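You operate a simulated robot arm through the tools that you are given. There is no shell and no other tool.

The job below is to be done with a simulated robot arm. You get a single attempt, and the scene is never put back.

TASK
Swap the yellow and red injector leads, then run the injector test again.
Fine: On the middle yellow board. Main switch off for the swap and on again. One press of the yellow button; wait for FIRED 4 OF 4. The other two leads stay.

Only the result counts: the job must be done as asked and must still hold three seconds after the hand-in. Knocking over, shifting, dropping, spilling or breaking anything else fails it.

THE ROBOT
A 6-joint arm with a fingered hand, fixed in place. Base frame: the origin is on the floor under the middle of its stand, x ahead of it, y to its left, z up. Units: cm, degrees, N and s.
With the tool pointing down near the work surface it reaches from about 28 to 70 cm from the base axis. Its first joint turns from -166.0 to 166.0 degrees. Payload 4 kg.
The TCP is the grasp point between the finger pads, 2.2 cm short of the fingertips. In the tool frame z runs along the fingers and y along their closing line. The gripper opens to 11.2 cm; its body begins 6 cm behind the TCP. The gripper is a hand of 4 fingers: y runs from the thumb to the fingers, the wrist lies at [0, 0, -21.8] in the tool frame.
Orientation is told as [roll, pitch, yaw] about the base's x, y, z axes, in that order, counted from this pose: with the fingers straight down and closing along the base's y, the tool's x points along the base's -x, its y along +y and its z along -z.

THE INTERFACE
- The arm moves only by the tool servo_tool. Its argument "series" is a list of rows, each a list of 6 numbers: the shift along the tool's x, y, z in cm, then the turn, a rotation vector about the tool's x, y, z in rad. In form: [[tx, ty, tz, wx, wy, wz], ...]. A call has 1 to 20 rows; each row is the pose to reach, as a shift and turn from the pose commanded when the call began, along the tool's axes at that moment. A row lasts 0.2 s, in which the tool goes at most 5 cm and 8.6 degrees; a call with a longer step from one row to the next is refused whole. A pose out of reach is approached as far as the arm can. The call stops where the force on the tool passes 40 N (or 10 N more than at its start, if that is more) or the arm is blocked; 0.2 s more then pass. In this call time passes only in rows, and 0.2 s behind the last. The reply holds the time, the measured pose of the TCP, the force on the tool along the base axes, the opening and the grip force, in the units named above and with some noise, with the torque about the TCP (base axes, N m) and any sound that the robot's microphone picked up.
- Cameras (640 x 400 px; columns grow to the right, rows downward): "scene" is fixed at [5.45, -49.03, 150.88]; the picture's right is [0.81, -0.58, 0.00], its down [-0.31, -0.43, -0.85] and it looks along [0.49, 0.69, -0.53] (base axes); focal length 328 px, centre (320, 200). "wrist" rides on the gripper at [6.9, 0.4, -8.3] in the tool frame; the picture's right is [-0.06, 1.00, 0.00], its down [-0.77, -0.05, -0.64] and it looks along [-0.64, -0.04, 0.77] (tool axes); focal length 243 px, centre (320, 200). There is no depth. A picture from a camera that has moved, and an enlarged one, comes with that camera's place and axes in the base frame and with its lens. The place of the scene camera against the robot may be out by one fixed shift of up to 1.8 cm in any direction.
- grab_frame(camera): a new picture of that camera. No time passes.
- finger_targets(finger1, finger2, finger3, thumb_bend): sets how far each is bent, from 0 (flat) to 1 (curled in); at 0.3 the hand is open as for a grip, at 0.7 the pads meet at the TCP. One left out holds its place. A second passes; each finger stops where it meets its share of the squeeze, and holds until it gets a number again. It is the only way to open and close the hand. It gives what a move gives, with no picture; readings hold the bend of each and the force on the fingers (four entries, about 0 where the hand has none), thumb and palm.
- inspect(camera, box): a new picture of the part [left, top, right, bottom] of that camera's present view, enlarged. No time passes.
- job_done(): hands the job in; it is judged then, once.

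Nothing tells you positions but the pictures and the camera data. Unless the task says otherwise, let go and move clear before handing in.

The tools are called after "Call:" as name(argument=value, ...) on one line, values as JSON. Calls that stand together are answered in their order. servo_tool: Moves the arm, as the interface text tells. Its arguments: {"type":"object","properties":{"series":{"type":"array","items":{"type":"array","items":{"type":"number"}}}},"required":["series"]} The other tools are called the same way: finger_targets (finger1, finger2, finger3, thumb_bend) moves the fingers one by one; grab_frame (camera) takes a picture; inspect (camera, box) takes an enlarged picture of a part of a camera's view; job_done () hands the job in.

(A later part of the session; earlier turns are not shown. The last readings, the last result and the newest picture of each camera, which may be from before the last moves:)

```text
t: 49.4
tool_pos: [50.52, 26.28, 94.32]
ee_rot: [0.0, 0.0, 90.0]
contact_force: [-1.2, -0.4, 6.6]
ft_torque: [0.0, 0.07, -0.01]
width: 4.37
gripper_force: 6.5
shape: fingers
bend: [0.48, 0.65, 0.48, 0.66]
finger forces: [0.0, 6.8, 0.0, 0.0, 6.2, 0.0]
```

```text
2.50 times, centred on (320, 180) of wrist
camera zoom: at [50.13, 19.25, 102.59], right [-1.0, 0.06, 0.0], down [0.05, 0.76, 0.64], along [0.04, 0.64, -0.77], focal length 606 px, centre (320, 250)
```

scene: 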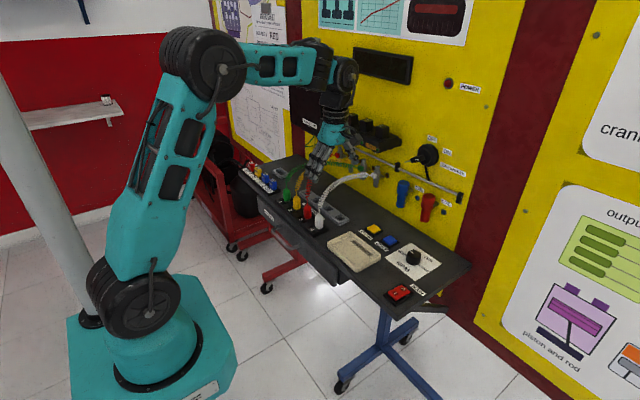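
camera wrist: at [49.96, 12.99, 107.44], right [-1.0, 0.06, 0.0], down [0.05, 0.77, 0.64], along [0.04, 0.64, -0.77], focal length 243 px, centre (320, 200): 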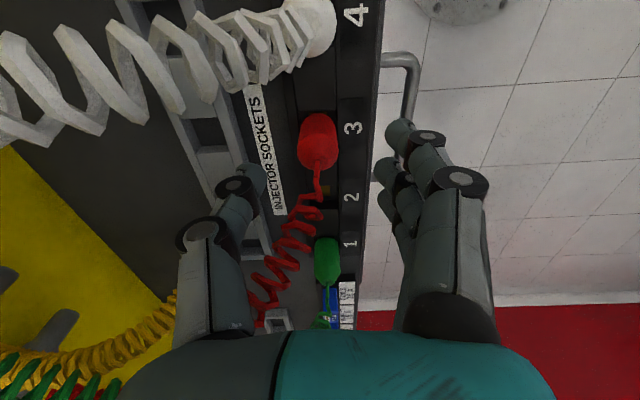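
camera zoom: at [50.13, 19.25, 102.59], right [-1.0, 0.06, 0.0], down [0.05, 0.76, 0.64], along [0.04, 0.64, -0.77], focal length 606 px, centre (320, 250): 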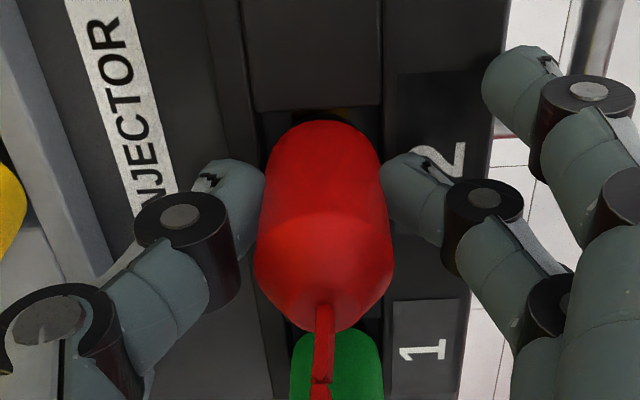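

Red is standing on the contact (6.6 N). Releasing gently.

Call:
finger_targets(finger2=0.6, thumb_bend=0.61)

Call:
inspect(camera="wrist", box=[220, 100, 420, 260])

Call:
inspect(camera="scene", box=[270, 160, 350, 220])

```text
t: 50.4
tool_pos: [50.59, 26.21, 94.25]
ee_rot: [0.0, -0.1, 90.0]
contact_force: [0.4, 0.1, -0.2]
ft_torque: [0.01, -0.01, 0.0]
width: 4.55
gripper_force: 0.0
shape: fingers
bend: [0.48, 0.6, 0.48, 0.61]
finger forces: [0.0, 0.1, 0.0, 0.0, 0.0, 0.1]
```

```text
2.50 times, centred on (320, 180) of wrist
camera zoom: at [50.13, 19.25, 102.54], right [-1.0, 0.06, 0.0], down [0.05, 0.77, 0.64], along [0.04, 0.64, -0.77], focal length 606 px, centre (320, 250)
```

zoom: 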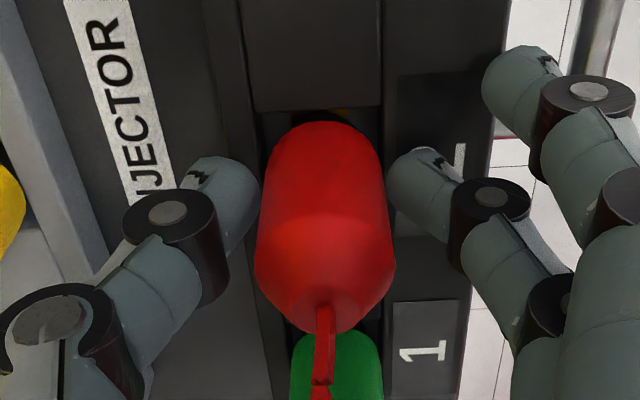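

```text
6.67 times, centred on (310, 190) of scene
camera zoom: at [5.45, -49.03, 150.88], right [0.81, -0.58, 0.0], down [-0.31, -0.43, -0.85], along [0.49, 0.69, -0.53], focal length 2185 px, centre (387, 267)
```

zoom: 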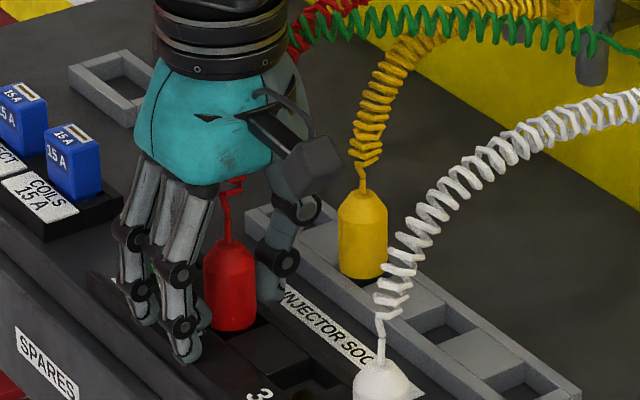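

Red stands upright in socket 2. I'll open, lift off, and go for the parked yellow plug.

Call:
finger_targets(finger2=0.5, thumb_bend=0.5)

Call:
servo_tool(series=[[0, 0, -0.5, 0, 0, 0], [0, 0, -1.5, 0, 0, 0], [0, 0, -3, 0, 0, 0], [0, 0, -5, 0, 0, 0], [0, 0, -7, 0, 0, 0], [0, 0, -9, 0, 0, 0], [0, 0, -10, 0, 0, 0]])

Call:
inspect(camera="scene", box=[270, 150, 350, 220])

Call:
grab_frame(camera="wrist")

```text
t: 51.4
tool_pos: [50.42, 26.19, 94.17]
ee_rot: [0.1, 0.0, 90.1]
contact_force: [-0.4, -1.5, -0.9]
ft_torque: [-0.02, -0.02, 0.03]
width: 6.02
gripper_force: 0.1
shape: fingers
bend: [0.48, 0.5, 0.48, 0.5]
finger forces: [0.0, 0.0, 0.0, 0.0, 0.0, 0.0]
```

```text
t: 53.0
tool_pos: [50.41, 26.12, 104.14]
ee_rot: [-0.1, 0.1, 90.0]
contact_force: [-0.1, 0.9, -0.3]
ft_torque: [-0.01, 0.01, 0.0]
width: 6.07
gripper_force: 0.0
shape: fingers
bend: [0.48, 0.5, 0.48, 0.5]
finger forces: [0.0, 0.0, 0.0, 0.0, 0.0, 0.0]
```

```text
5.71 times, centred on (310, 185) of scene
camera zoom: at [5.45, -49.03, 150.88], right [0.81, -0.58, 0.0], down [-0.31, -0.43, -0.85], along [0.49, 0.69, -0.53], focal length 1873 px, centre (377, 286)
```

zoom: 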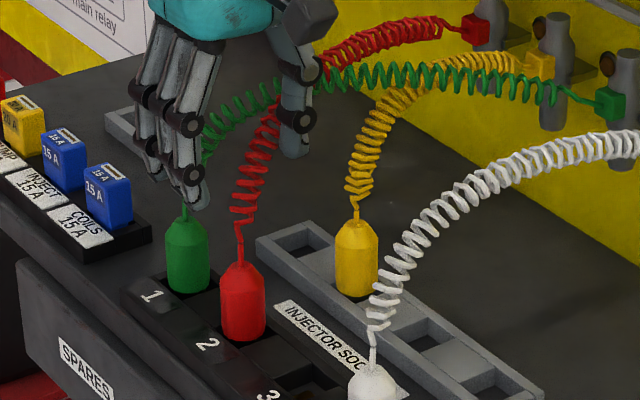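

```text
taken
camera wrist: at [50.1, 19.23, 112.55], right [-1.0, 0.06, 0.0], down [0.05, 0.77, 0.64], along [0.04, 0.64, -0.77], focal length 243 px, centre (320, 200)
```

wrist: 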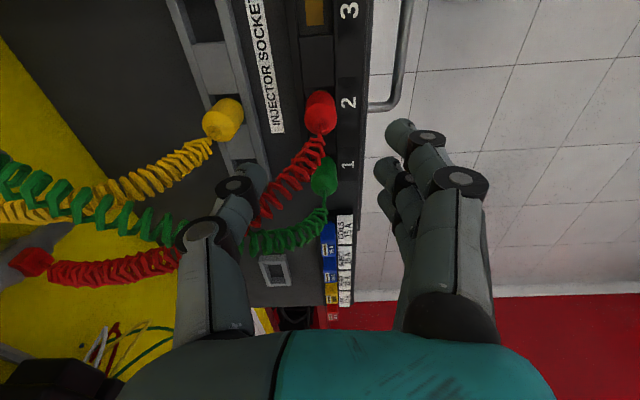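

Both red (socket 2) and parked yellow stand well. Moving over yellow in the rack.

Call:
finger_targets(finger1=0.54, finger3=0.54)

Call:
servo_tool(series=[[-0.05, -1.5, 0, 0, 0, 0], [-0.1, -3.5, 0, 0, 0, 0], [-0.2, -5.5, 0, 0, 0, 0], [-0.2, -7.2, 0, 0, 0, 0], [-0.2, -8.09, 1.5, 0, 0, 0], [-0.2, -8.09, 3.5, 0, 0, 0], [-0.2, -8.09, 5, 0, 0, 0], [-0.2, -8.09, 5, 0, 0, 0]])

Call:
inspect(camera="wrist", box=[200, 80, 440, 230])

Call:
inspect(camera="scene", box=[270, 150, 350, 220])

```text
t: 54.0
tool_pos: [50.56, 26.11, 104.16]
ee_rot: [0.0, 0.0, 90.0]
contact_force: [0.0, 0.0, 1.4]
ft_torque: [0.0, 0.0, 0.0]
width: 5.18
gripper_force: 0.0
shape: fingers
bend: [0.54, 0.5, 0.54, 0.5]
finger forces: [0.1, 0.0, 0.0, 0.1, 0.1, 0.0]
```

```text
t: 55.8
tool_pos: [58.56, 26.34, 99.24]
ee_rot: [0.0, 0.0, 90.0]
contact_force: [-0.3, -0.4, 0.1]
ft_torque: [-0.02, 0.01, 0.01]
width: 5.16
gripper_force: 0.1
shape: fingers
bend: [0.54, 0.5, 0.54, 0.5]
finger forces: [0.0, 0.0, 0.1, 0.0, 0.0, 0.1]
```

```text
2.67 times, centred on (320, 155) of wrist
camera zoom: at [58.22, 19.47, 107.6], right [-1.0, 0.06, 0.0], down [0.05, 0.77, 0.64], along [0.04, 0.64, -0.77], focal length 647 px, centre (320, 320)
```

zoom: 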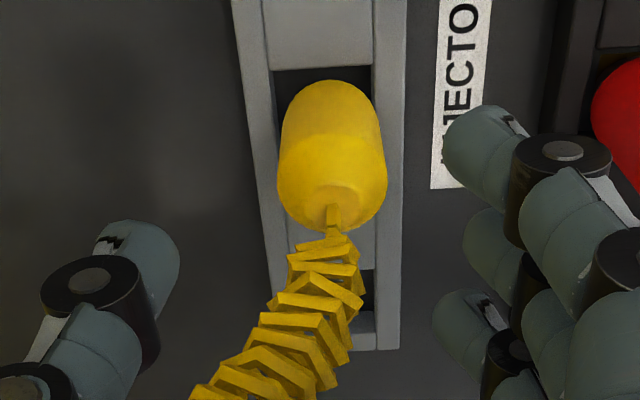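

```text
5.71 times, centred on (310, 185) of scene
camera zoom: at [5.45, -49.03, 150.88], right [0.81, -0.58, 0.0], down [-0.31, -0.43, -0.85], along [0.49, 0.69, -0.53], focal length 1873 px, centre (377, 286)
```

zoom: 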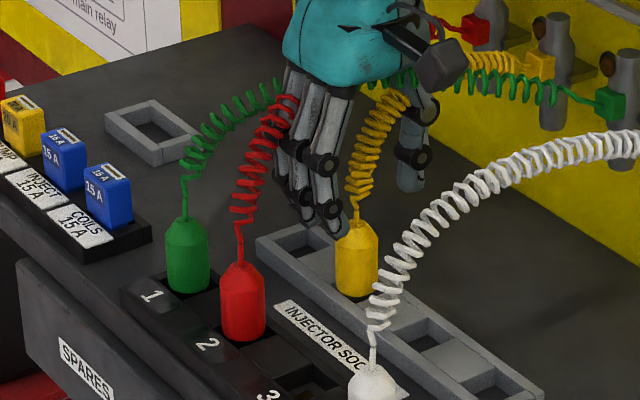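

Plug is 0.15–0.2 cm off; I'll correct while descending, then grip.

Call:
servo_tool(series=[[-0.1, 0.15, 1, 0, 0, 0], [-0.1, 0.15, 2, 0, 0, 0], [-0.1, 0.15, 3, 0, 0, 0], [-0.1, 0.15, 4, 0, 0, 0], [-0.1, 0.15, 4.7, 0, 0, 0], [-0.1, 0.15, 5.0, 0, 0, 0]])

Call:
finger_targets(finger2=0.715, thumb_bend=0.685)

Call:
inspect(camera="wrist", box=[220, 100, 420, 260])

Call:
inspect(camera="scene", box=[270, 150, 350, 220])

```text
t: 57.2
tool_pos: [58.43, 26.55, 94.07]
ee_rot: [0.0, 0.0, 90.1]
contact_force: [0.5, -0.2, -0.5]
ft_torque: [0.01, 0.0, -0.02]
width: 5.21
gripper_force: 0.1
shape: fingers
bend: [0.54, 0.5, 0.54, 0.5]
finger forces: [0.0, 0.0, 0.1, 0.0, 0.0, 0.0]
```

```text
t: 58.2
tool_pos: [58.54, 26.54, 94.01]
ee_rot: [0.0, 0.0, 90.0]
contact_force: [0.0, 0.4, -0.5]
ft_torque: [0.0, 0.0, 0.02]
width: 3.57
gripper_force: 5.7
shape: fingers
bend: [0.54, 0.64, 0.54, 0.65]
finger forces: [0.1, 5.6, 0.0, 0.1, 5.9, 0.0]
```

```text
2.50 times, centred on (320, 180) of wrist
camera zoom: at [58.13, 19.66, 102.43], right [-1.0, 0.06, 0.0], down [0.05, 0.77, 0.64], along [0.04, 0.64, -0.77], focal length 606 px, centre (320, 250)
```

zoom: 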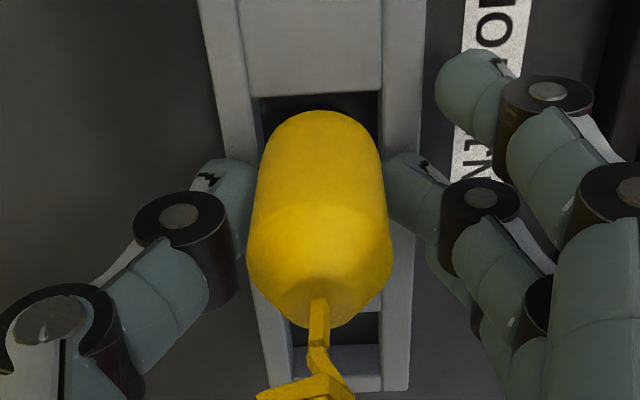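

```text
5.71 times, centred on (310, 185) of scene
camera zoom: at [5.45, -49.03, 150.88], right [0.81, -0.58, 0.0], down [-0.31, -0.43, -0.85], along [0.49, 0.69, -0.53], focal length 1873 px, centre (377, 286)
```

zoom: 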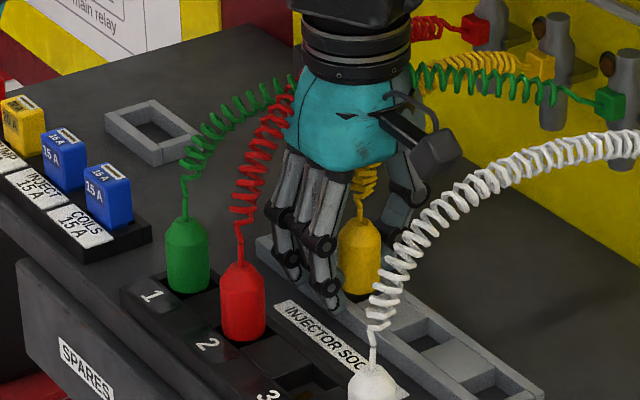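

Grip is upright. Lifting yellow out of the rack and carrying it toward socket 3.

Call:
servo_tool(series=[[0, 0, -0.4, 0, 0, 0], [0, 0, -1, 0, 0, 0], [0, 0, -2, 0, 0, 0], [0, 0, -3.5, 0, 0, 0], [0, 0, -5, 0, 0, 0], [0, 0, -6.5, 0, 0, 0], [0, 0, -8, 0, 0, 0], [0, 0, -8, 0, 0, 0]])

Call:
servo_tool(series=[[1.2, 0.5, 0, 0, 0, 0], [3, 1.5, 0, 0, 0, 0], [4.8, 3, 0, 0, 0, 0], [6, 4.8, 0, 0, 0, 0], [6.45, 6.6, 0, 0, 0, 0], [6.45, 7.6, 0, 0, 0, 0], [6.45, 7.95, 0.6, 0, 0, 0], [6.45, 7.95, 1.3, 0, 0, 0], [6.45, 7.95, 1.3, 0, 0, 0]])

Call:
inspect(camera="wrist", box=[180, 60, 420, 260])

Call:
inspect(camera="scene", box=[270, 140, 370, 220])

```text
t: 60.0
tool_pos: [58.47, 26.39, 102.14]
ee_rot: [0.0, 0.0, 90.0]
contact_force: [-0.3, -0.3, -1.0]
ft_torque: [-0.02, -0.03, 0.02]
width: 3.57
gripper_force: 4.9
shape: fingers
bend: [0.54, 0.64, 0.54, 0.65]
finger forces: [0.0, 5.7, 0.1, 0.0, 5.7, 0.0]
```

```text
t: 62.0
tool_pos: [50.45, 20.0, 100.75]
ee_rot: [0.1, 0.0, 90.1]
contact_force: [-0.4, -0.1, -0.8]
ft_torque: [-0.01, 0.03, -0.05]
width: 3.57
gripper_force: 6.0
shape: fingers
bend: [0.54, 0.64, 0.54, 0.65]
finger forces: [0.0, 5.7, 0.1, 0.0, 5.8, 0.0]
```

```text
2.00 times, centred on (300, 160) of wrist
camera zoom: at [50.05, 13.09, 109.17], right [-1.0, 0.06, 0.0], down [0.05, 0.77, 0.64], along [0.04, 0.64, -0.77], focal length 485 px, centre (360, 280)
```

zoom: 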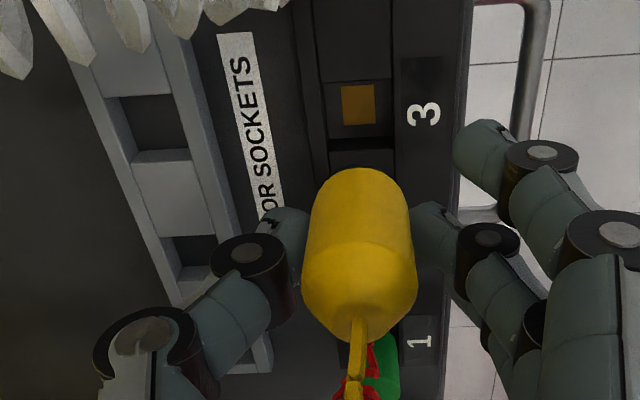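

```text
5.00 times, centred on (320, 180) of scene
camera zoom: at [5.45, -49.03, 150.88], right [0.81, -0.58, 0.0], down [-0.31, -0.43, -0.85], along [0.49, 0.69, -0.53], focal length 1639 px, centre (320, 300)
```

zoom: 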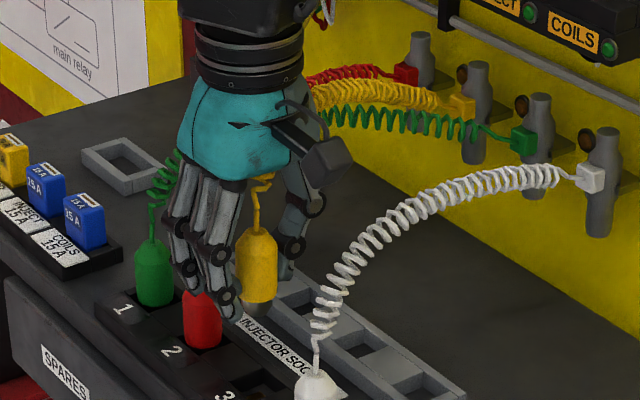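

Yellow is aligned with socket 3's contact. Lowering it in.

Call:
servo_tool(series=[[0, 0, 1, 0, 0, 0], [0, 0, 2.2, 0, 0, 0], [0, 0, 3.4, 0, 0, 0], [0, 0, 4.4, 0, 0, 0], [0, 0, 5.2, 0, 0, 0], [0, 0, 5.7, 0, 0, 0], [0, 0, 6.0, 0, 0, 0], [0, 0, 6.2, 0, 0, 0]])

Call:
inspect(camera="wrist", box=[220, 100, 420, 260])

Call:
servo_tool(series=[[0, 0, 0.1, 0, 0, 0], [0, 0, 0.2, 0, 0, 0], [0, 0, 0.3, 0, 0, 0]])

Call:
inspect(camera="wrist", box=[220, 100, 420, 260])

Call:
inspect(camera="scene", box=[270, 160, 350, 220])

```text
t: 63.8
tool_pos: [50.48, 19.95, 94.6]
ee_rot: [0.0, -0.1, 90.0]
contact_force: [-0.7, 1.0, -0.3]
ft_torque: [-0.03, -0.04, 0.02]
width: 3.59
gripper_force: 5.5
shape: fingers
bend: [0.54, 0.64, 0.54, 0.65]
finger forces: [0.1, 5.7, 0.0, 0.1, 5.8, 0.0]
```

```text
2.50 times, centred on (320, 180) of wrist
camera zoom: at [50.09, 13.04, 102.97], right [-1.0, 0.06, 0.0], down [0.05, 0.77, 0.64], along [0.04, 0.64, -0.77], focal length 606 px, centre (320, 250)
```

zoom: 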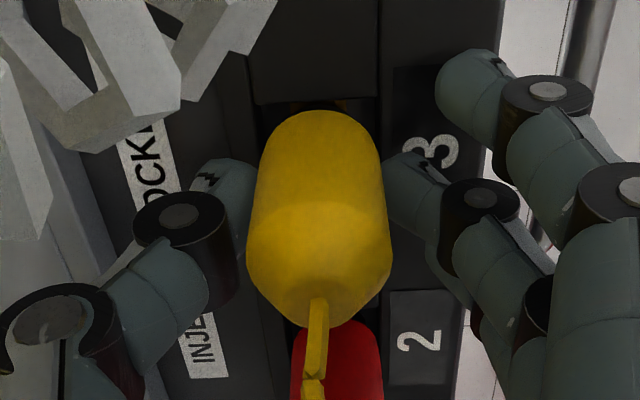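

```text
t: 64.6
tool_pos: [50.48, 19.98, 94.24]
ee_rot: [0.0, 0.0, 90.0]
contact_force: [-0.2, -0.7, -1.2]
ft_torque: [-0.01, -0.03, -0.06]
width: 3.59
gripper_force: 5.4
shape: fingers
bend: [0.54, 0.64, 0.54, 0.65]
finger forces: [0.1, 5.7, 0.1, 0.0, 5.6, 0.0]
```

```text
2.50 times, centred on (320, 180) of wrist
camera zoom: at [50.11, 13.1, 102.68], right [-1.0, 0.06, 0.0], down [0.05, 0.77, 0.64], along [0.04, 0.64, -0.77], focal length 606 px, centre (320, 250)
```

zoom: 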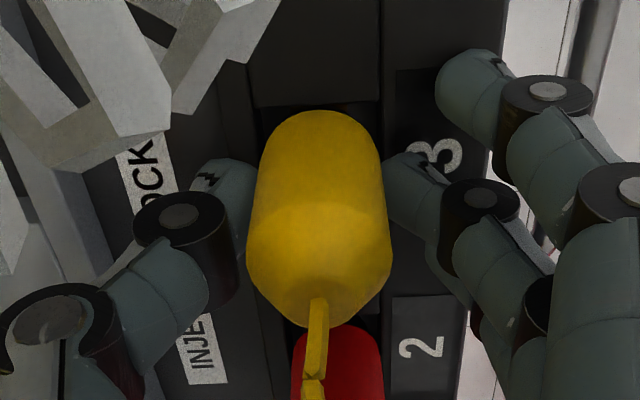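

```text
6.67 times, centred on (310, 190) of scene
camera zoom: at [5.45, -49.03, 150.88], right [0.81, -0.58, 0.0], down [-0.31, -0.43, -0.85], along [0.49, 0.69, -0.53], focal length 2185 px, centre (387, 267)
```

zoom: 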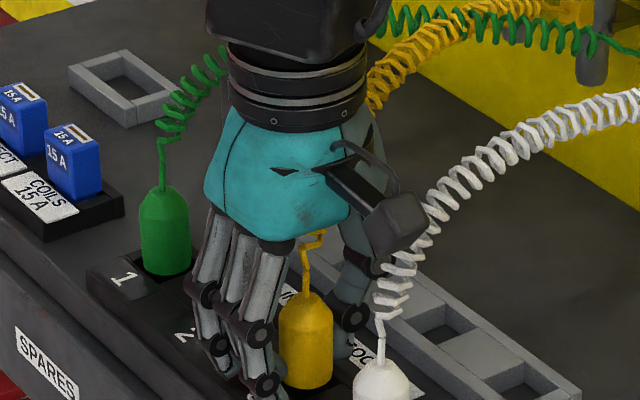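

No contact force yet at 94.24; I'll continue in 0.1 cm steps until it meets the contact.

Call:
servo_tool(series=[[0, 0, 0.1, 0, 0, 0], [0, 0, 0.2, 0, 0, 0]])

```text
t: 65.2
tool_pos: [50.46, 19.96, 94.02]
ee_rot: [0.0, 0.0, 90.0]
contact_force: [0.3, 0.2, -0.6]
ft_torque: [0.01, -0.03, -0.03]
width: 3.56
gripper_force: 6.0
shape: fingers
bend: [0.54, 0.64, 0.54, 0.65]
finger forces: [0.0, 5.7, 0.0, 0.0, 5.7, 0.1]
```

Call:
inspect(camera="wrist", box=[220, 100, 420, 260])

Call:
inspect(camera="scene", box=[285, 180, 335, 220])

```text
2.50 times, centred on (320, 180) of wrist
camera zoom: at [50.17, 13.06, 102.42], right [-1.0, 0.06, 0.0], down [0.05, 0.77, 0.64], along [0.04, 0.64, -0.77], focal length 606 px, centre (320, 250)
```

zoom: 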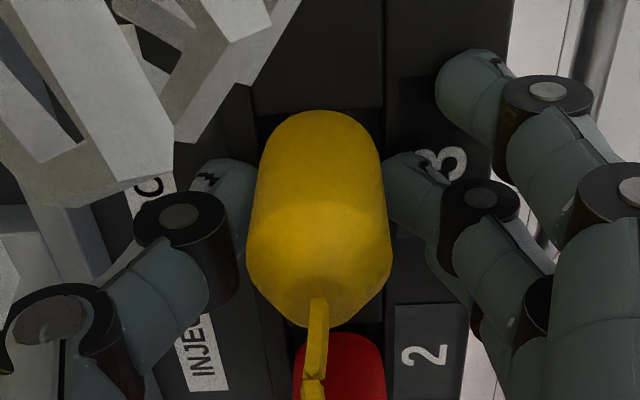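

```text
10.00 times, centred on (310, 200) of scene
camera zoom: at [5.45, -49.03, 150.88], right [0.81, -0.58, 0.0], down [-0.31, -0.43, -0.85], along [0.49, 0.69, -0.53], focal length 3278 px, centre (420, 200)
```

zoom: 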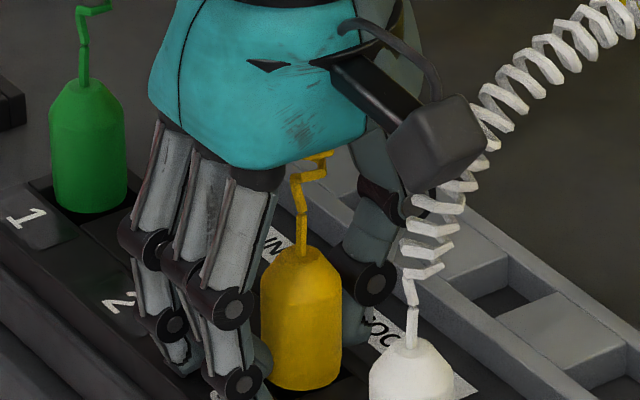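

Compared with its neighbours, yellow still stands ~0.3 cm high, so it should go down a bit further. Continuing in small steps.

Call:
servo_tool(series=[[0, 0, 0.1, 0, 0, 0], [0, 0, 0.2, 0, 0, 0], [0, 0, 0.3, 0, 0, 0]])

```text
t: 66.0
tool_pos: [50.55, 19.84, 93.96]
ee_rot: [-0.1, -0.1, 90.0]
contact_force: [-1.3, -0.4, 24.0]
ft_torque: [0.0, 0.77, 0.03]
width: 3.56
gripper_force: 18.0
shape: fingers
bend: [0.56, 0.64, 0.56, 0.65]
finger forces: [12.8, 5.7, 11.7, 0.1, 5.7, 0.1]
```

Fingers 1 and 3 touched the strip. I'll back up slightly, spread those two fingers away, and then continue.

Call:
servo_tool(series=[[0, 0, -0.3, 0, 0, 0], [0, 0, -0.4, 0, 0, 0]])

Call:
finger_targets(finger1=0.38, finger3=0.38)

Call:
inspect(camera="wrist", box=[220, 100, 420, 260])

Call:
inspect(camera="scene", box=[280, 160, 340, 220])

```text
t: 66.6
tool_pos: [50.42, 20.03, 94.32]
ee_rot: [0.1, 0.0, 90.0]
contact_force: [-0.5, 0.0, -0.4]
ft_torque: [-0.03, -0.01, 0.05]
width: 3.51
gripper_force: 5.5
shape: fingers
bend: [0.54, 0.64, 0.54, 0.65]
finger forces: [0.0, 5.7, 0.0, 0.0, 5.8, 0.2]
```

```text
t: 67.6
tool_pos: [50.53, 20.03, 94.32]
ee_rot: [-0.1, 0.0, 90.0]
contact_force: [-0.4, -0.5, -0.5]
ft_torque: [0.0, -0.02, -0.01]
width: 5.66
gripper_force: 5.6
shape: fingers
bend: [0.38, 0.64, 0.38, 0.65]
finger forces: [0.1, 5.8, 0.0, 0.0, 5.8, 0.0]
```

```text
2.50 times, centred on (320, 180) of wrist
camera zoom: at [50.12, 13.04, 102.65], right [-1.0, 0.06, 0.0], down [0.05, 0.77, 0.64], along [0.04, 0.64, -0.77], focal length 606 px, centre (320, 250)
```

zoom: 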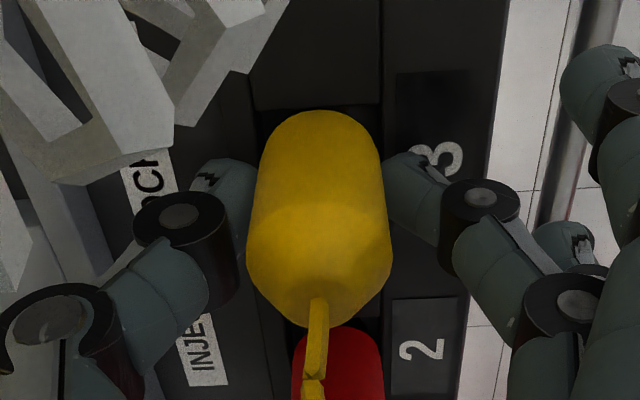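

```text
6.67 times, centred on (310, 190) of scene
camera zoom: at [5.45, -49.03, 150.88], right [0.81, -0.58, 0.0], down [-0.31, -0.43, -0.85], along [0.49, 0.69, -0.53], focal length 2185 px, centre (387, 267)
```

zoom: 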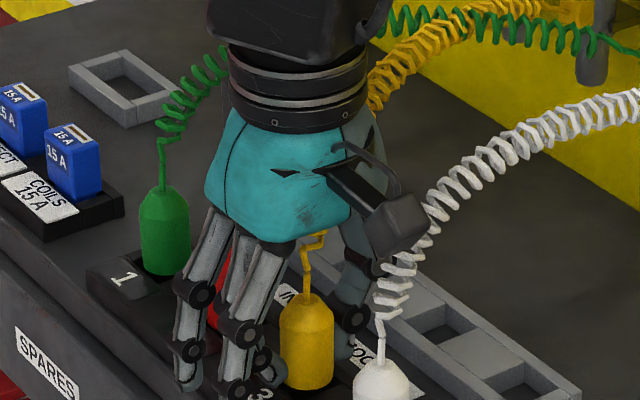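

Call:
servo_tool(series=[[0, 0, 0.2, 0, 0, 0], [0, 0, 0.35, 0, 0, 0], [0, 0, 0.5, 0, 0, 0], [0, 0, 0.6, 0, 0, 0]])

Call:
inspect(camera="wrist", box=[220, 100, 420, 260])

```text
t: 68.6
tool_pos: [50.6, 20.1, 93.72]
ee_rot: [-0.2, 0.1, 90.0]
contact_force: [-1.7, -2.4, 16.4]
ft_torque: [-0.07, 0.19, 0.04]
width: 5.65
gripper_force: 12.0
shape: fingers
bend: [0.38, 0.69, 0.38, 0.66]
finger forces: [0.0, 15.9, 0.0, 0.0, 7.4, 0.0]
```

```text
2.50 times, centred on (320, 180) of wrist
camera zoom: at [50.08, 13.11, 102.08], right [-1.0, 0.06, 0.0], down [0.05, 0.76, 0.64], along [0.04, 0.64, -0.77], focal length 606 px, centre (320, 250)
```

zoom: 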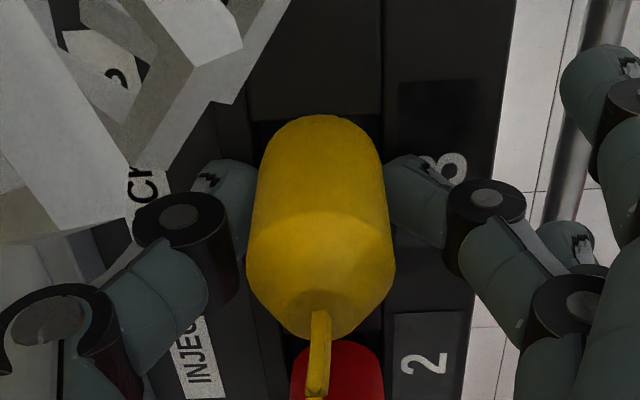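

The plug has now met the contact (it began sliding up in the grip, and the finger touched the strip). Releasing.

Call:
finger_targets(finger2=0.6, thumb_bend=0.61)

Call:
inspect(camera="wrist", box=[220, 100, 420, 260])

Call:
inspect(camera="scene", box=[280, 160, 340, 220])

```text
t: 69.6
tool_pos: [50.38, 20.1, 93.71]
ee_rot: [0.0, 0.0, 89.9]
contact_force: [-1.4, -3.0, 29.5]
ft_torque: [-0.1, 0.21, 0.07]
width: 5.78
gripper_force: 16.1
shape: fingers
bend: [0.38, 0.69, 0.38, 0.62]
finger forces: [0.1, 21.9, 0.1, 0.2, 9.5, 0.0]
```

```text
2.50 times, centred on (320, 180) of wrist
camera zoom: at [50.06, 13.11, 102.06], right [-1.0, 0.06, 0.0], down [0.05, 0.76, 0.64], along [0.04, 0.64, -0.77], focal length 606 px, centre (320, 250)
```

zoom: 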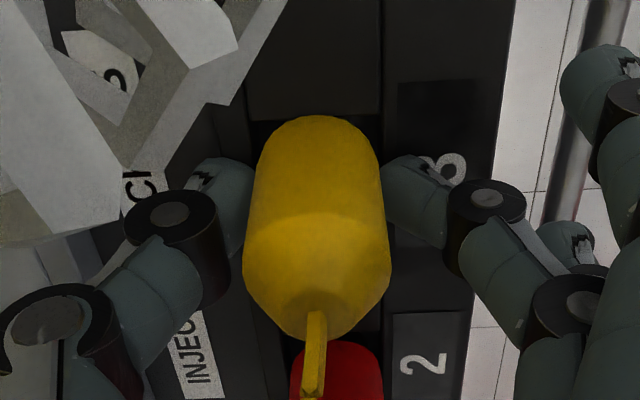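

```text
6.67 times, centred on (310, 190) of scene
camera zoom: at [5.45, -49.03, 150.88], right [0.81, -0.58, 0.0], down [-0.31, -0.43, -0.85], along [0.49, 0.69, -0.53], focal length 2185 px, centre (387, 267)
```

zoom: 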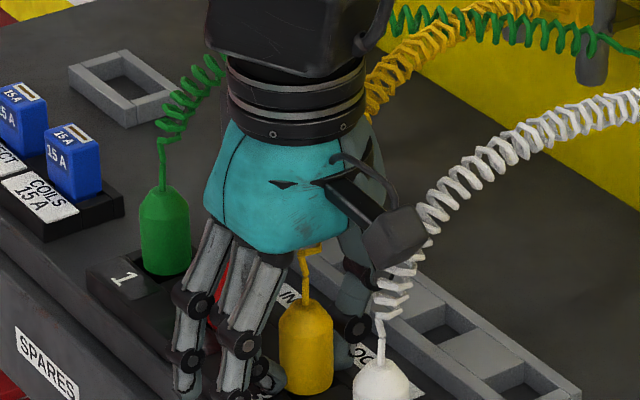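

Finger2's tip is pressing on the strip; I'll raise the hand 0.3 cm to free it.

Call:
servo_tool(series=[[0, 0, -0.15, 0, 0, 0], [0, 0, -0.3, 0, 0, 0], [0, 0, -0.4, 0, 0, 0]])

Call:
inspect(camera="wrist", box=[220, 100, 420, 260])

Call:
inspect(camera="scene", box=[280, 160, 340, 220])

```text
t: 70.4
tool_pos: [50.53, 20.08, 93.95]
ee_rot: [0.1, 0.0, 90.1]
contact_force: [0.8, 1.4, 2.8]
ft_torque: [-0.01, 0.03, 0.03]
width: 5.88
gripper_force: 1.4
shape: fingers
bend: [0.38, 0.62, 0.38, 0.61]
finger forces: [0.0, 2.5, 0.1, 0.0, 0.4, 0.0]
```

```text
2.50 times, centred on (320, 180) of wrist
camera zoom: at [50.08, 13.11, 102.25], right [-1.0, 0.06, 0.0], down [0.05, 0.77, 0.64], along [0.04, 0.64, -0.77], focal length 606 px, centre (320, 250)
```

zoom: 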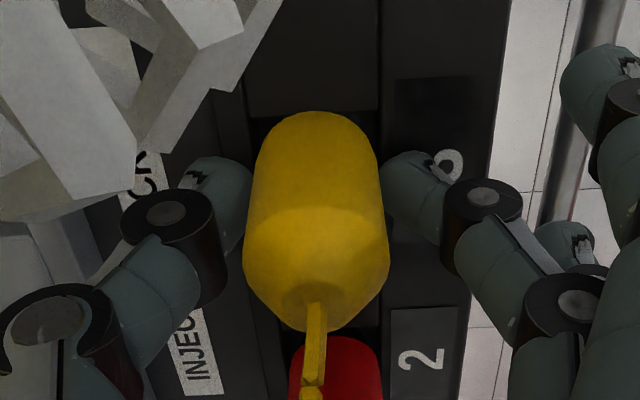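

```text
6.67 times, centred on (310, 190) of scene
camera zoom: at [5.45, -49.03, 150.88], right [0.81, -0.58, 0.0], down [-0.31, -0.43, -0.85], along [0.49, 0.69, -0.53], focal length 2185 px, centre (387, 267)
```

zoom: 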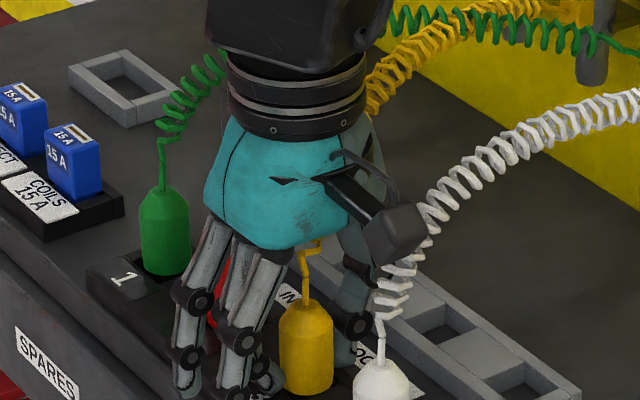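

Call:
servo_tool(series=[[0, 0, -0.15, 0, 0, 0], [0, 0, -0.3, 0, 0, 0]])

Call:
finger_targets(finger2=0.57, thumb_bend=0.57)

Call:
inspect(camera="wrist", box=[220, 100, 420, 260])

Call:
inspect(camera="scene", box=[280, 160, 340, 220])

```text
t: 71.0
tool_pos: [50.49, 20.17, 94.36]
ee_rot: [0.0, 0.1, 90.0]
contact_force: [0.4, -0.8, 0.4]
ft_torque: [0.02, 0.01, -0.01]
width: 5.89
gripper_force: 0.1
shape: fingers
bend: [0.38, 0.6, 0.38, 0.61]
finger forces: [0.1, 0.0, 0.0, 0.1, 0.0, 0.0]
```

```text
t: 72.0
tool_pos: [50.6, 19.99, 94.34]
ee_rot: [0.0, 0.0, 89.9]
contact_force: [0.4, 0.2, -1.2]
ft_torque: [0.0, -0.02, 0.02]
width: 6.49
gripper_force: 0.0
shape: fingers
bend: [0.38, 0.56, 0.38, 0.56]
finger forces: [0.1, 0.0, 0.0, 0.1, 0.0, 0.1]
```

```text
2.50 times, centred on (320, 180) of wrist
camera zoom: at [50.11, 13.1, 102.65], right [-1.0, 0.06, 0.0], down [0.05, 0.77, 0.64], along [0.04, 0.64, -0.77], focal length 606 px, centre (320, 250)
```

zoom: 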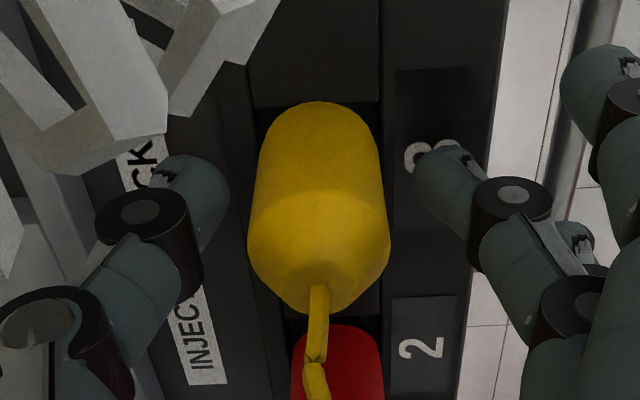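

```text
6.67 times, centred on (310, 190) of scene
camera zoom: at [5.45, -49.03, 150.88], right [0.81, -0.58, 0.0], down [-0.31, -0.43, -0.85], along [0.49, 0.69, -0.53], focal length 2185 px, centre (387, 267)
```

zoom: 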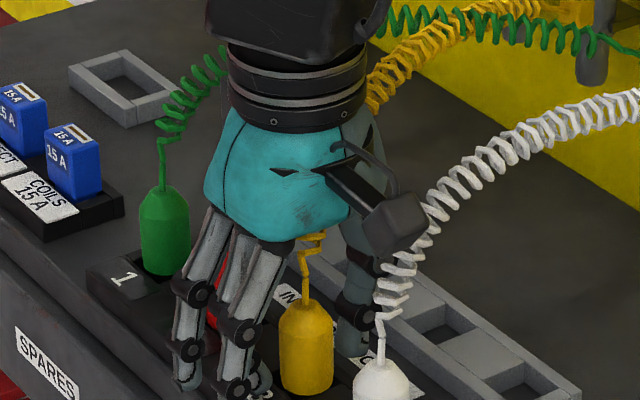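

Yellow has dropped onto its seat and stands upright, perhaps ~0.3 cm off-centre in y. I'll open, lift off and check it against the other plugs from above.

Call:
finger_targets(finger2=0.48, thumb_bend=0.48)

Call:
servo_tool(series=[[0, 0, -0.5, 0, 0, 0], [0, 0, -1.5, 0, 0, 0], [0, 0, -3, 0, 0, 0], [0, 0, -5, 0, 0, 0], [0, 0, -7, 0, 0, 0], [0, 0, -9, 0, 0, 0], [0, 0, -10, 0, 0, 0]])

Call:
grab_frame(camera="wrist")

Call:
inspect(camera="wrist", box=[240, 20, 400, 180])

Call:
inspect(camera="scene", box=[270, 160, 350, 220])

```text
t: 73.0
tool_pos: [50.53, 20.04, 94.29]
ee_rot: [0.0, 0.0, 90.0]
contact_force: [-0.2, 0.6, 0.8]
ft_torque: [-0.01, -0.01, 0.03]
width: 7.64
gripper_force: 0.1
shape: fingers
bend: [0.38, 0.48, 0.38, 0.48]
finger forces: [0.0, 0.0, 0.1, 0.1, 0.0, 0.1]
```

```text
t: 74.6
tool_pos: [50.53, 20.18, 104.32]
ee_rot: [0.0, 0.0, 90.0]
contact_force: [-0.5, -1.2, 0.5]
ft_torque: [0.01, 0.0, -0.02]
width: 7.63
gripper_force: 0.0
shape: fingers
bend: [0.38, 0.48, 0.38, 0.48]
finger forces: [0.0, 0.1, 0.0, 0.0, 0.0, 0.0]
```

```text
taken
camera wrist: at [50.13, 13.15, 112.64], right [-1.0, 0.06, 0.0], down [0.05, 0.77, 0.64], along [0.04, 0.64, -0.77], focal length 243 px, centre (320, 200)
```

wrist: 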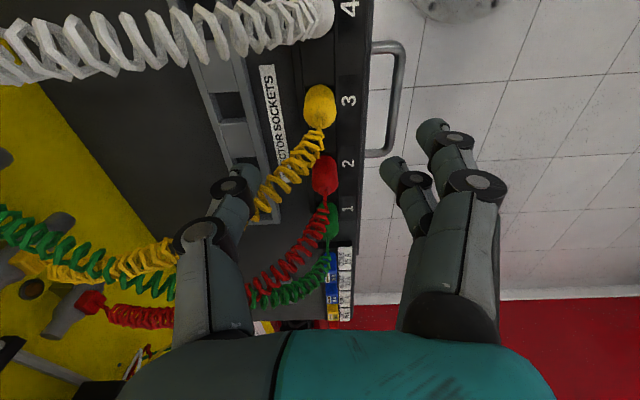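

```text
2.50 times, centred on (320, 100) of wrist
camera zoom: at [50.13, 13.15, 112.64], right [-1.0, 0.06, 0.0], down [0.05, 0.77, 0.64], along [0.04, 0.64, -0.77], focal length 606 px, centre (320, 450)
```

zoom: 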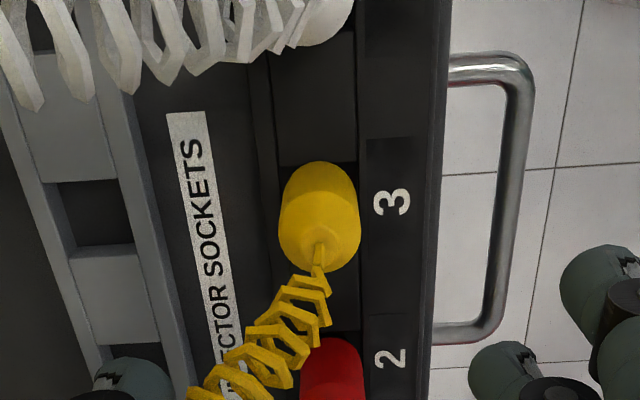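

```text
6.67 times, centred on (310, 190) of scene
camera zoom: at [5.45, -49.03, 150.88], right [0.81, -0.58, 0.0], down [-0.31, -0.43, -0.85], along [0.49, 0.69, -0.53], focal length 2185 px, centre (387, 267)
```

zoom: 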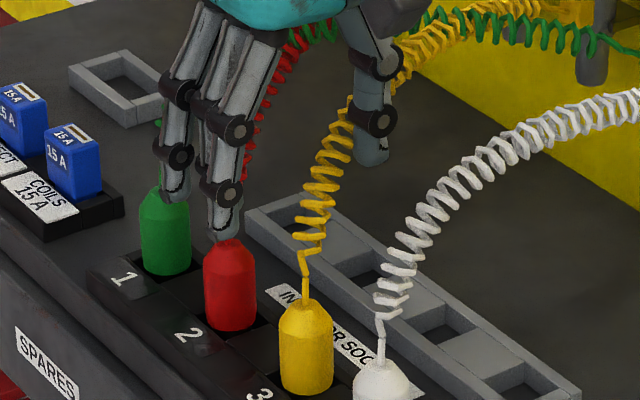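

Yellow sits at y≈19.8, about 0.25 cm off-centre. I'll re-grip it (higher this time), re-centre it and press it onto the contact.

Call:
servo_tool(series=[[0.2, 0, 1.5, 0, 0, 0], [0.25, 0, 3.5, 0, 0, 0], [0.25, 0, 5.5, 0, 0, 0], [0.25, 0, 7.2, 0, 0, 0], [0.25, 0, 8.6, 0, 0, 0], [0.25, 0, 9.5, 0, 0, 0], [0.25, 0, 9.8, 0, 0, 0]])

Call:
finger_targets(finger2=0.715, thumb_bend=0.685)

Call:
inspect(camera="wrist", box=[220, 100, 420, 260])

Call:
inspect(camera="scene", box=[270, 160, 350, 220])

```text
t: 76.2
tool_pos: [50.55, 19.73, 94.52]
ee_rot: [0.0, 0.0, 90.0]
contact_force: [0.5, 0.6, 0.7]
ft_torque: [0.0, 0.0, 0.02]
width: 7.65
gripper_force: 0.0
shape: fingers
bend: [0.38, 0.48, 0.38, 0.48]
finger forces: [0.1, 0.0, 0.0, 0.0, 0.0, 0.0]
```

```text
t: 77.2
tool_pos: [50.52, 19.87, 94.69]
ee_rot: [0.0, 0.0, 90.0]
contact_force: [-0.4, -0.6, 0.4]
ft_torque: [-0.01, 0.04, -0.03]
width: 5.7
gripper_force: 6.0
shape: fingers
bend: [0.38, 0.63, 0.38, 0.65]
finger forces: [0.0, 5.9, 0.0, 0.0, 5.9, 0.0]
```

```text
2.50 times, centred on (320, 180) of wrist
camera zoom: at [50.11, 12.85, 102.93], right [-1.0, 0.06, 0.0], down [0.05, 0.77, 0.64], along [0.04, 0.64, -0.77], focal length 606 px, centre (320, 250)
```

zoom: 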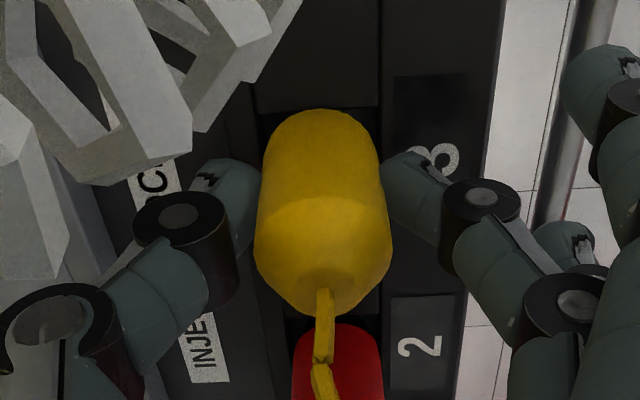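

```text
6.67 times, centred on (310, 190) of scene
camera zoom: at [5.45, -49.03, 150.88], right [0.81, -0.58, 0.0], down [-0.31, -0.43, -0.85], along [0.49, 0.69, -0.53], focal length 2185 px, centre (387, 267)
```

zoom: 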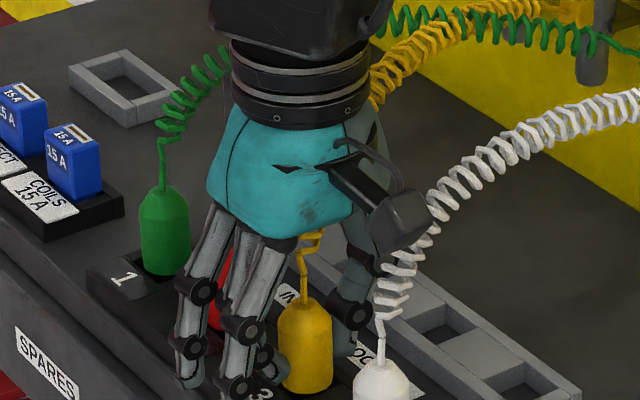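

Gripped upright. Lift 0.5, shift +0.27 cm in y, lower and press.

Call:
servo_tool(series=[[0, 0, -0.3, 0, 0, 0], [0, 0, -0.6, 0, 0, 0], [-0.27, 0, -0.6, 0, 0, 0], [-0.27, 0, -0.35, 0, 0, 0], [-0.27, 0, -0.1, 0, 0, 0], [-0.27, 0, 0.05, 0, 0, 0]])

Call:
inspect(camera="wrist", box=[220, 100, 420, 260])

Call:
servo_tool(series=[[0, 0, 0.1, 0, 0, 0], [0, 0, 0.2, 0, 0, 0]])

Call:
inspect(camera="wrist", box=[220, 100, 420, 260])

```text
t: 78.6
tool_pos: [50.54, 20.03, 94.52]
ee_rot: [0.0, 0.0, 90.0]
contact_force: [0.6, -0.7, -0.7]
ft_torque: [0.0, 0.01, 0.01]
width: 5.66
gripper_force: 5.6
shape: fingers
bend: [0.38, 0.64, 0.38, 0.65]
finger forces: [0.1, 5.8, 0.0, 0.0, 5.9, 0.1]
```

```text
2.50 times, centred on (320, 180) of wrist
camera zoom: at [50.13, 13.09, 102.85], right [-1.0, 0.06, 0.0], down [0.05, 0.77, 0.64], along [0.04, 0.64, -0.77], focal length 606 px, centre (320, 250)
```

zoom: 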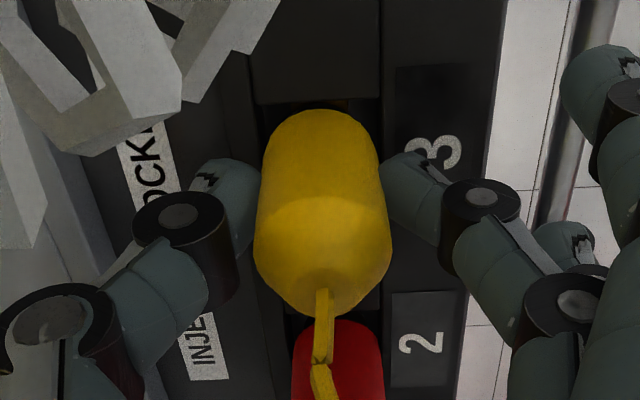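

```text
t: 79.2
tool_pos: [50.52, 20.16, 94.42]
ee_rot: [0.1, 0.0, 90.1]
contact_force: [0.4, 0.3, 5.5]
ft_torque: [-0.01, -0.09, 0.01]
width: 5.69
gripper_force: 7.2
shape: fingers
bend: [0.38, 0.65, 0.38, 0.65]
finger forces: [0.1, 6.4, 0.0, 0.0, 7.2, 0.0]
```

```text
2.50 times, centred on (320, 180) of wrist
camera zoom: at [50.1, 13.1, 102.74], right [-1.0, 0.06, 0.0], down [0.05, 0.76, 0.64], along [0.04, 0.64, -0.77], focal length 606 px, centre (320, 250)
```

zoom: 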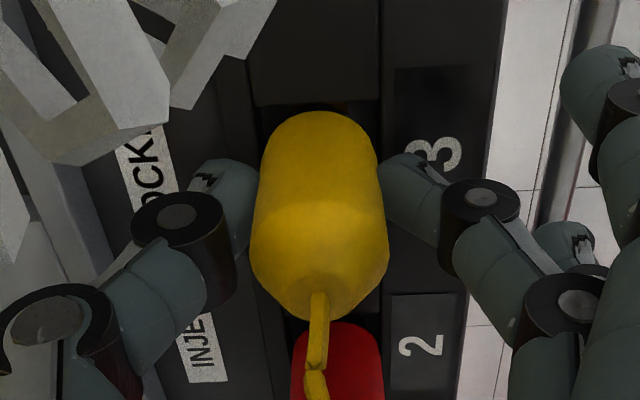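

Yellow is now on its contact (5.5 N at 94.4 cm, matching the original seating). Releasing and lifting off.

Call:
finger_targets(finger2=0.6, thumb_bend=0.61)

Call:
inspect(camera="wrist", box=[220, 100, 420, 260])

Call:
finger_targets(finger2=0.48, thumb_bend=0.48)

Call:
servo_tool(series=[[0, 0, -0.5, 0, 0, 0], [0, 0, -1.5, 0, 0, 0], [0, 0, -3, 0, 0, 0], [0, 0, -5, 0, 0, 0], [0, 0, -7, 0, 0, 0], [0, 0, -9, 0, 0, 0], [0, 0, -11, 0, 0, 0], [0, 0, -12, 0, 0, 0]])

Call:
inspect(camera="wrist", box=[240, 20, 400, 180])

Call:
inspect(camera="scene", box=[270, 160, 350, 220])

```text
t: 80.2
tool_pos: [50.51, 20.1, 94.36]
ee_rot: [0.0, 0.1, 90.1]
contact_force: [0.3, -0.1, 0.5]
ft_torque: [0.02, -0.01, -0.02]
width: 5.89
gripper_force: 0.1
shape: fingers
bend: [0.38, 0.6, 0.38, 0.61]
finger forces: [0.0, 0.0, 0.1, 0.0, 0.0, 0.0]
```

```text
2.50 times, centred on (320, 180) of wrist
camera zoom: at [50.09, 13.11, 102.7], right [-1.0, 0.06, 0.0], down [0.05, 0.77, 0.64], along [0.04, 0.64, -0.77], focal length 606 px, centre (320, 250)
```

zoom: 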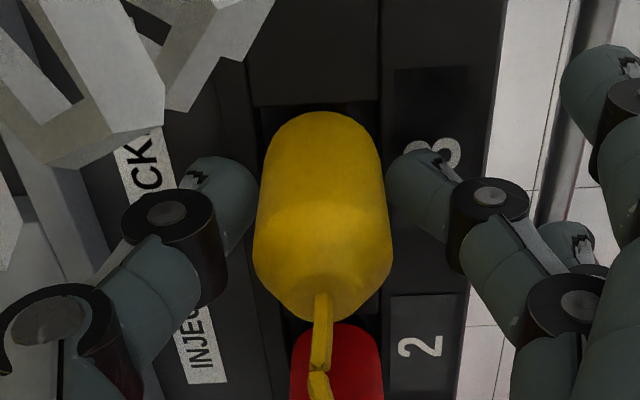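

```text
t: 81.2
tool_pos: [50.54, 20.03, 94.41]
ee_rot: [0.0, 0.1, 90.0]
contact_force: [0.7, 0.3, 0.7]
ft_torque: [-0.01, -0.03, 0.01]
width: 7.63
gripper_force: 0.1
shape: fingers
bend: [0.38, 0.48, 0.38, 0.48]
finger forces: [0.0, 0.0, 0.1, 0.0, 0.0, 0.0]
```

```text
t: 83.0
tool_pos: [50.44, 20.18, 106.32]
ee_rot: [0.1, -0.1, 90.0]
contact_force: [0.1, 0.1, 0.3]
ft_torque: [0.01, -0.04, -0.01]
width: 7.67
gripper_force: 0.1
shape: fingers
bend: [0.38, 0.48, 0.38, 0.48]
finger forces: [0.1, 0.0, 0.1, 0.1, 0.0, 0.0]
```

```text
2.50 times, centred on (320, 100) of wrist
camera zoom: at [50.08, 13.2, 114.67], right [-1.0, 0.06, 0.0], down [0.05, 0.77, 0.64], along [0.04, 0.64, -0.77], focal length 606 px, centre (320, 450)
```

zoom: 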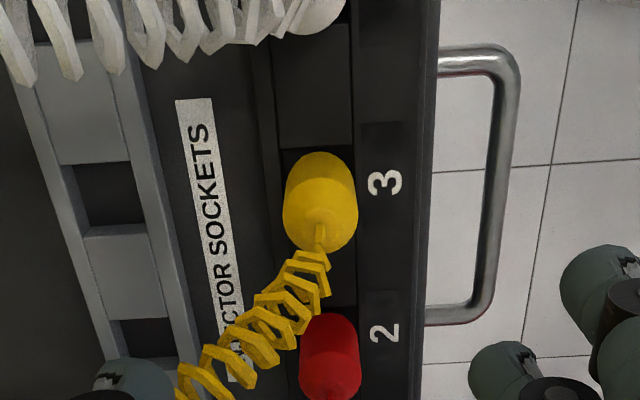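

```text
6.67 times, centred on (310, 190) of scene
camera zoom: at [5.45, -49.03, 150.88], right [0.81, -0.58, 0.0], down [-0.31, -0.43, -0.85], along [0.49, 0.69, -0.53], focal length 2185 px, centre (387, 267)
```

zoom: 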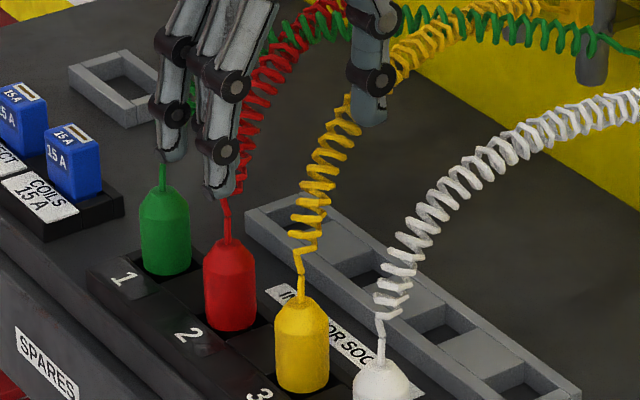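

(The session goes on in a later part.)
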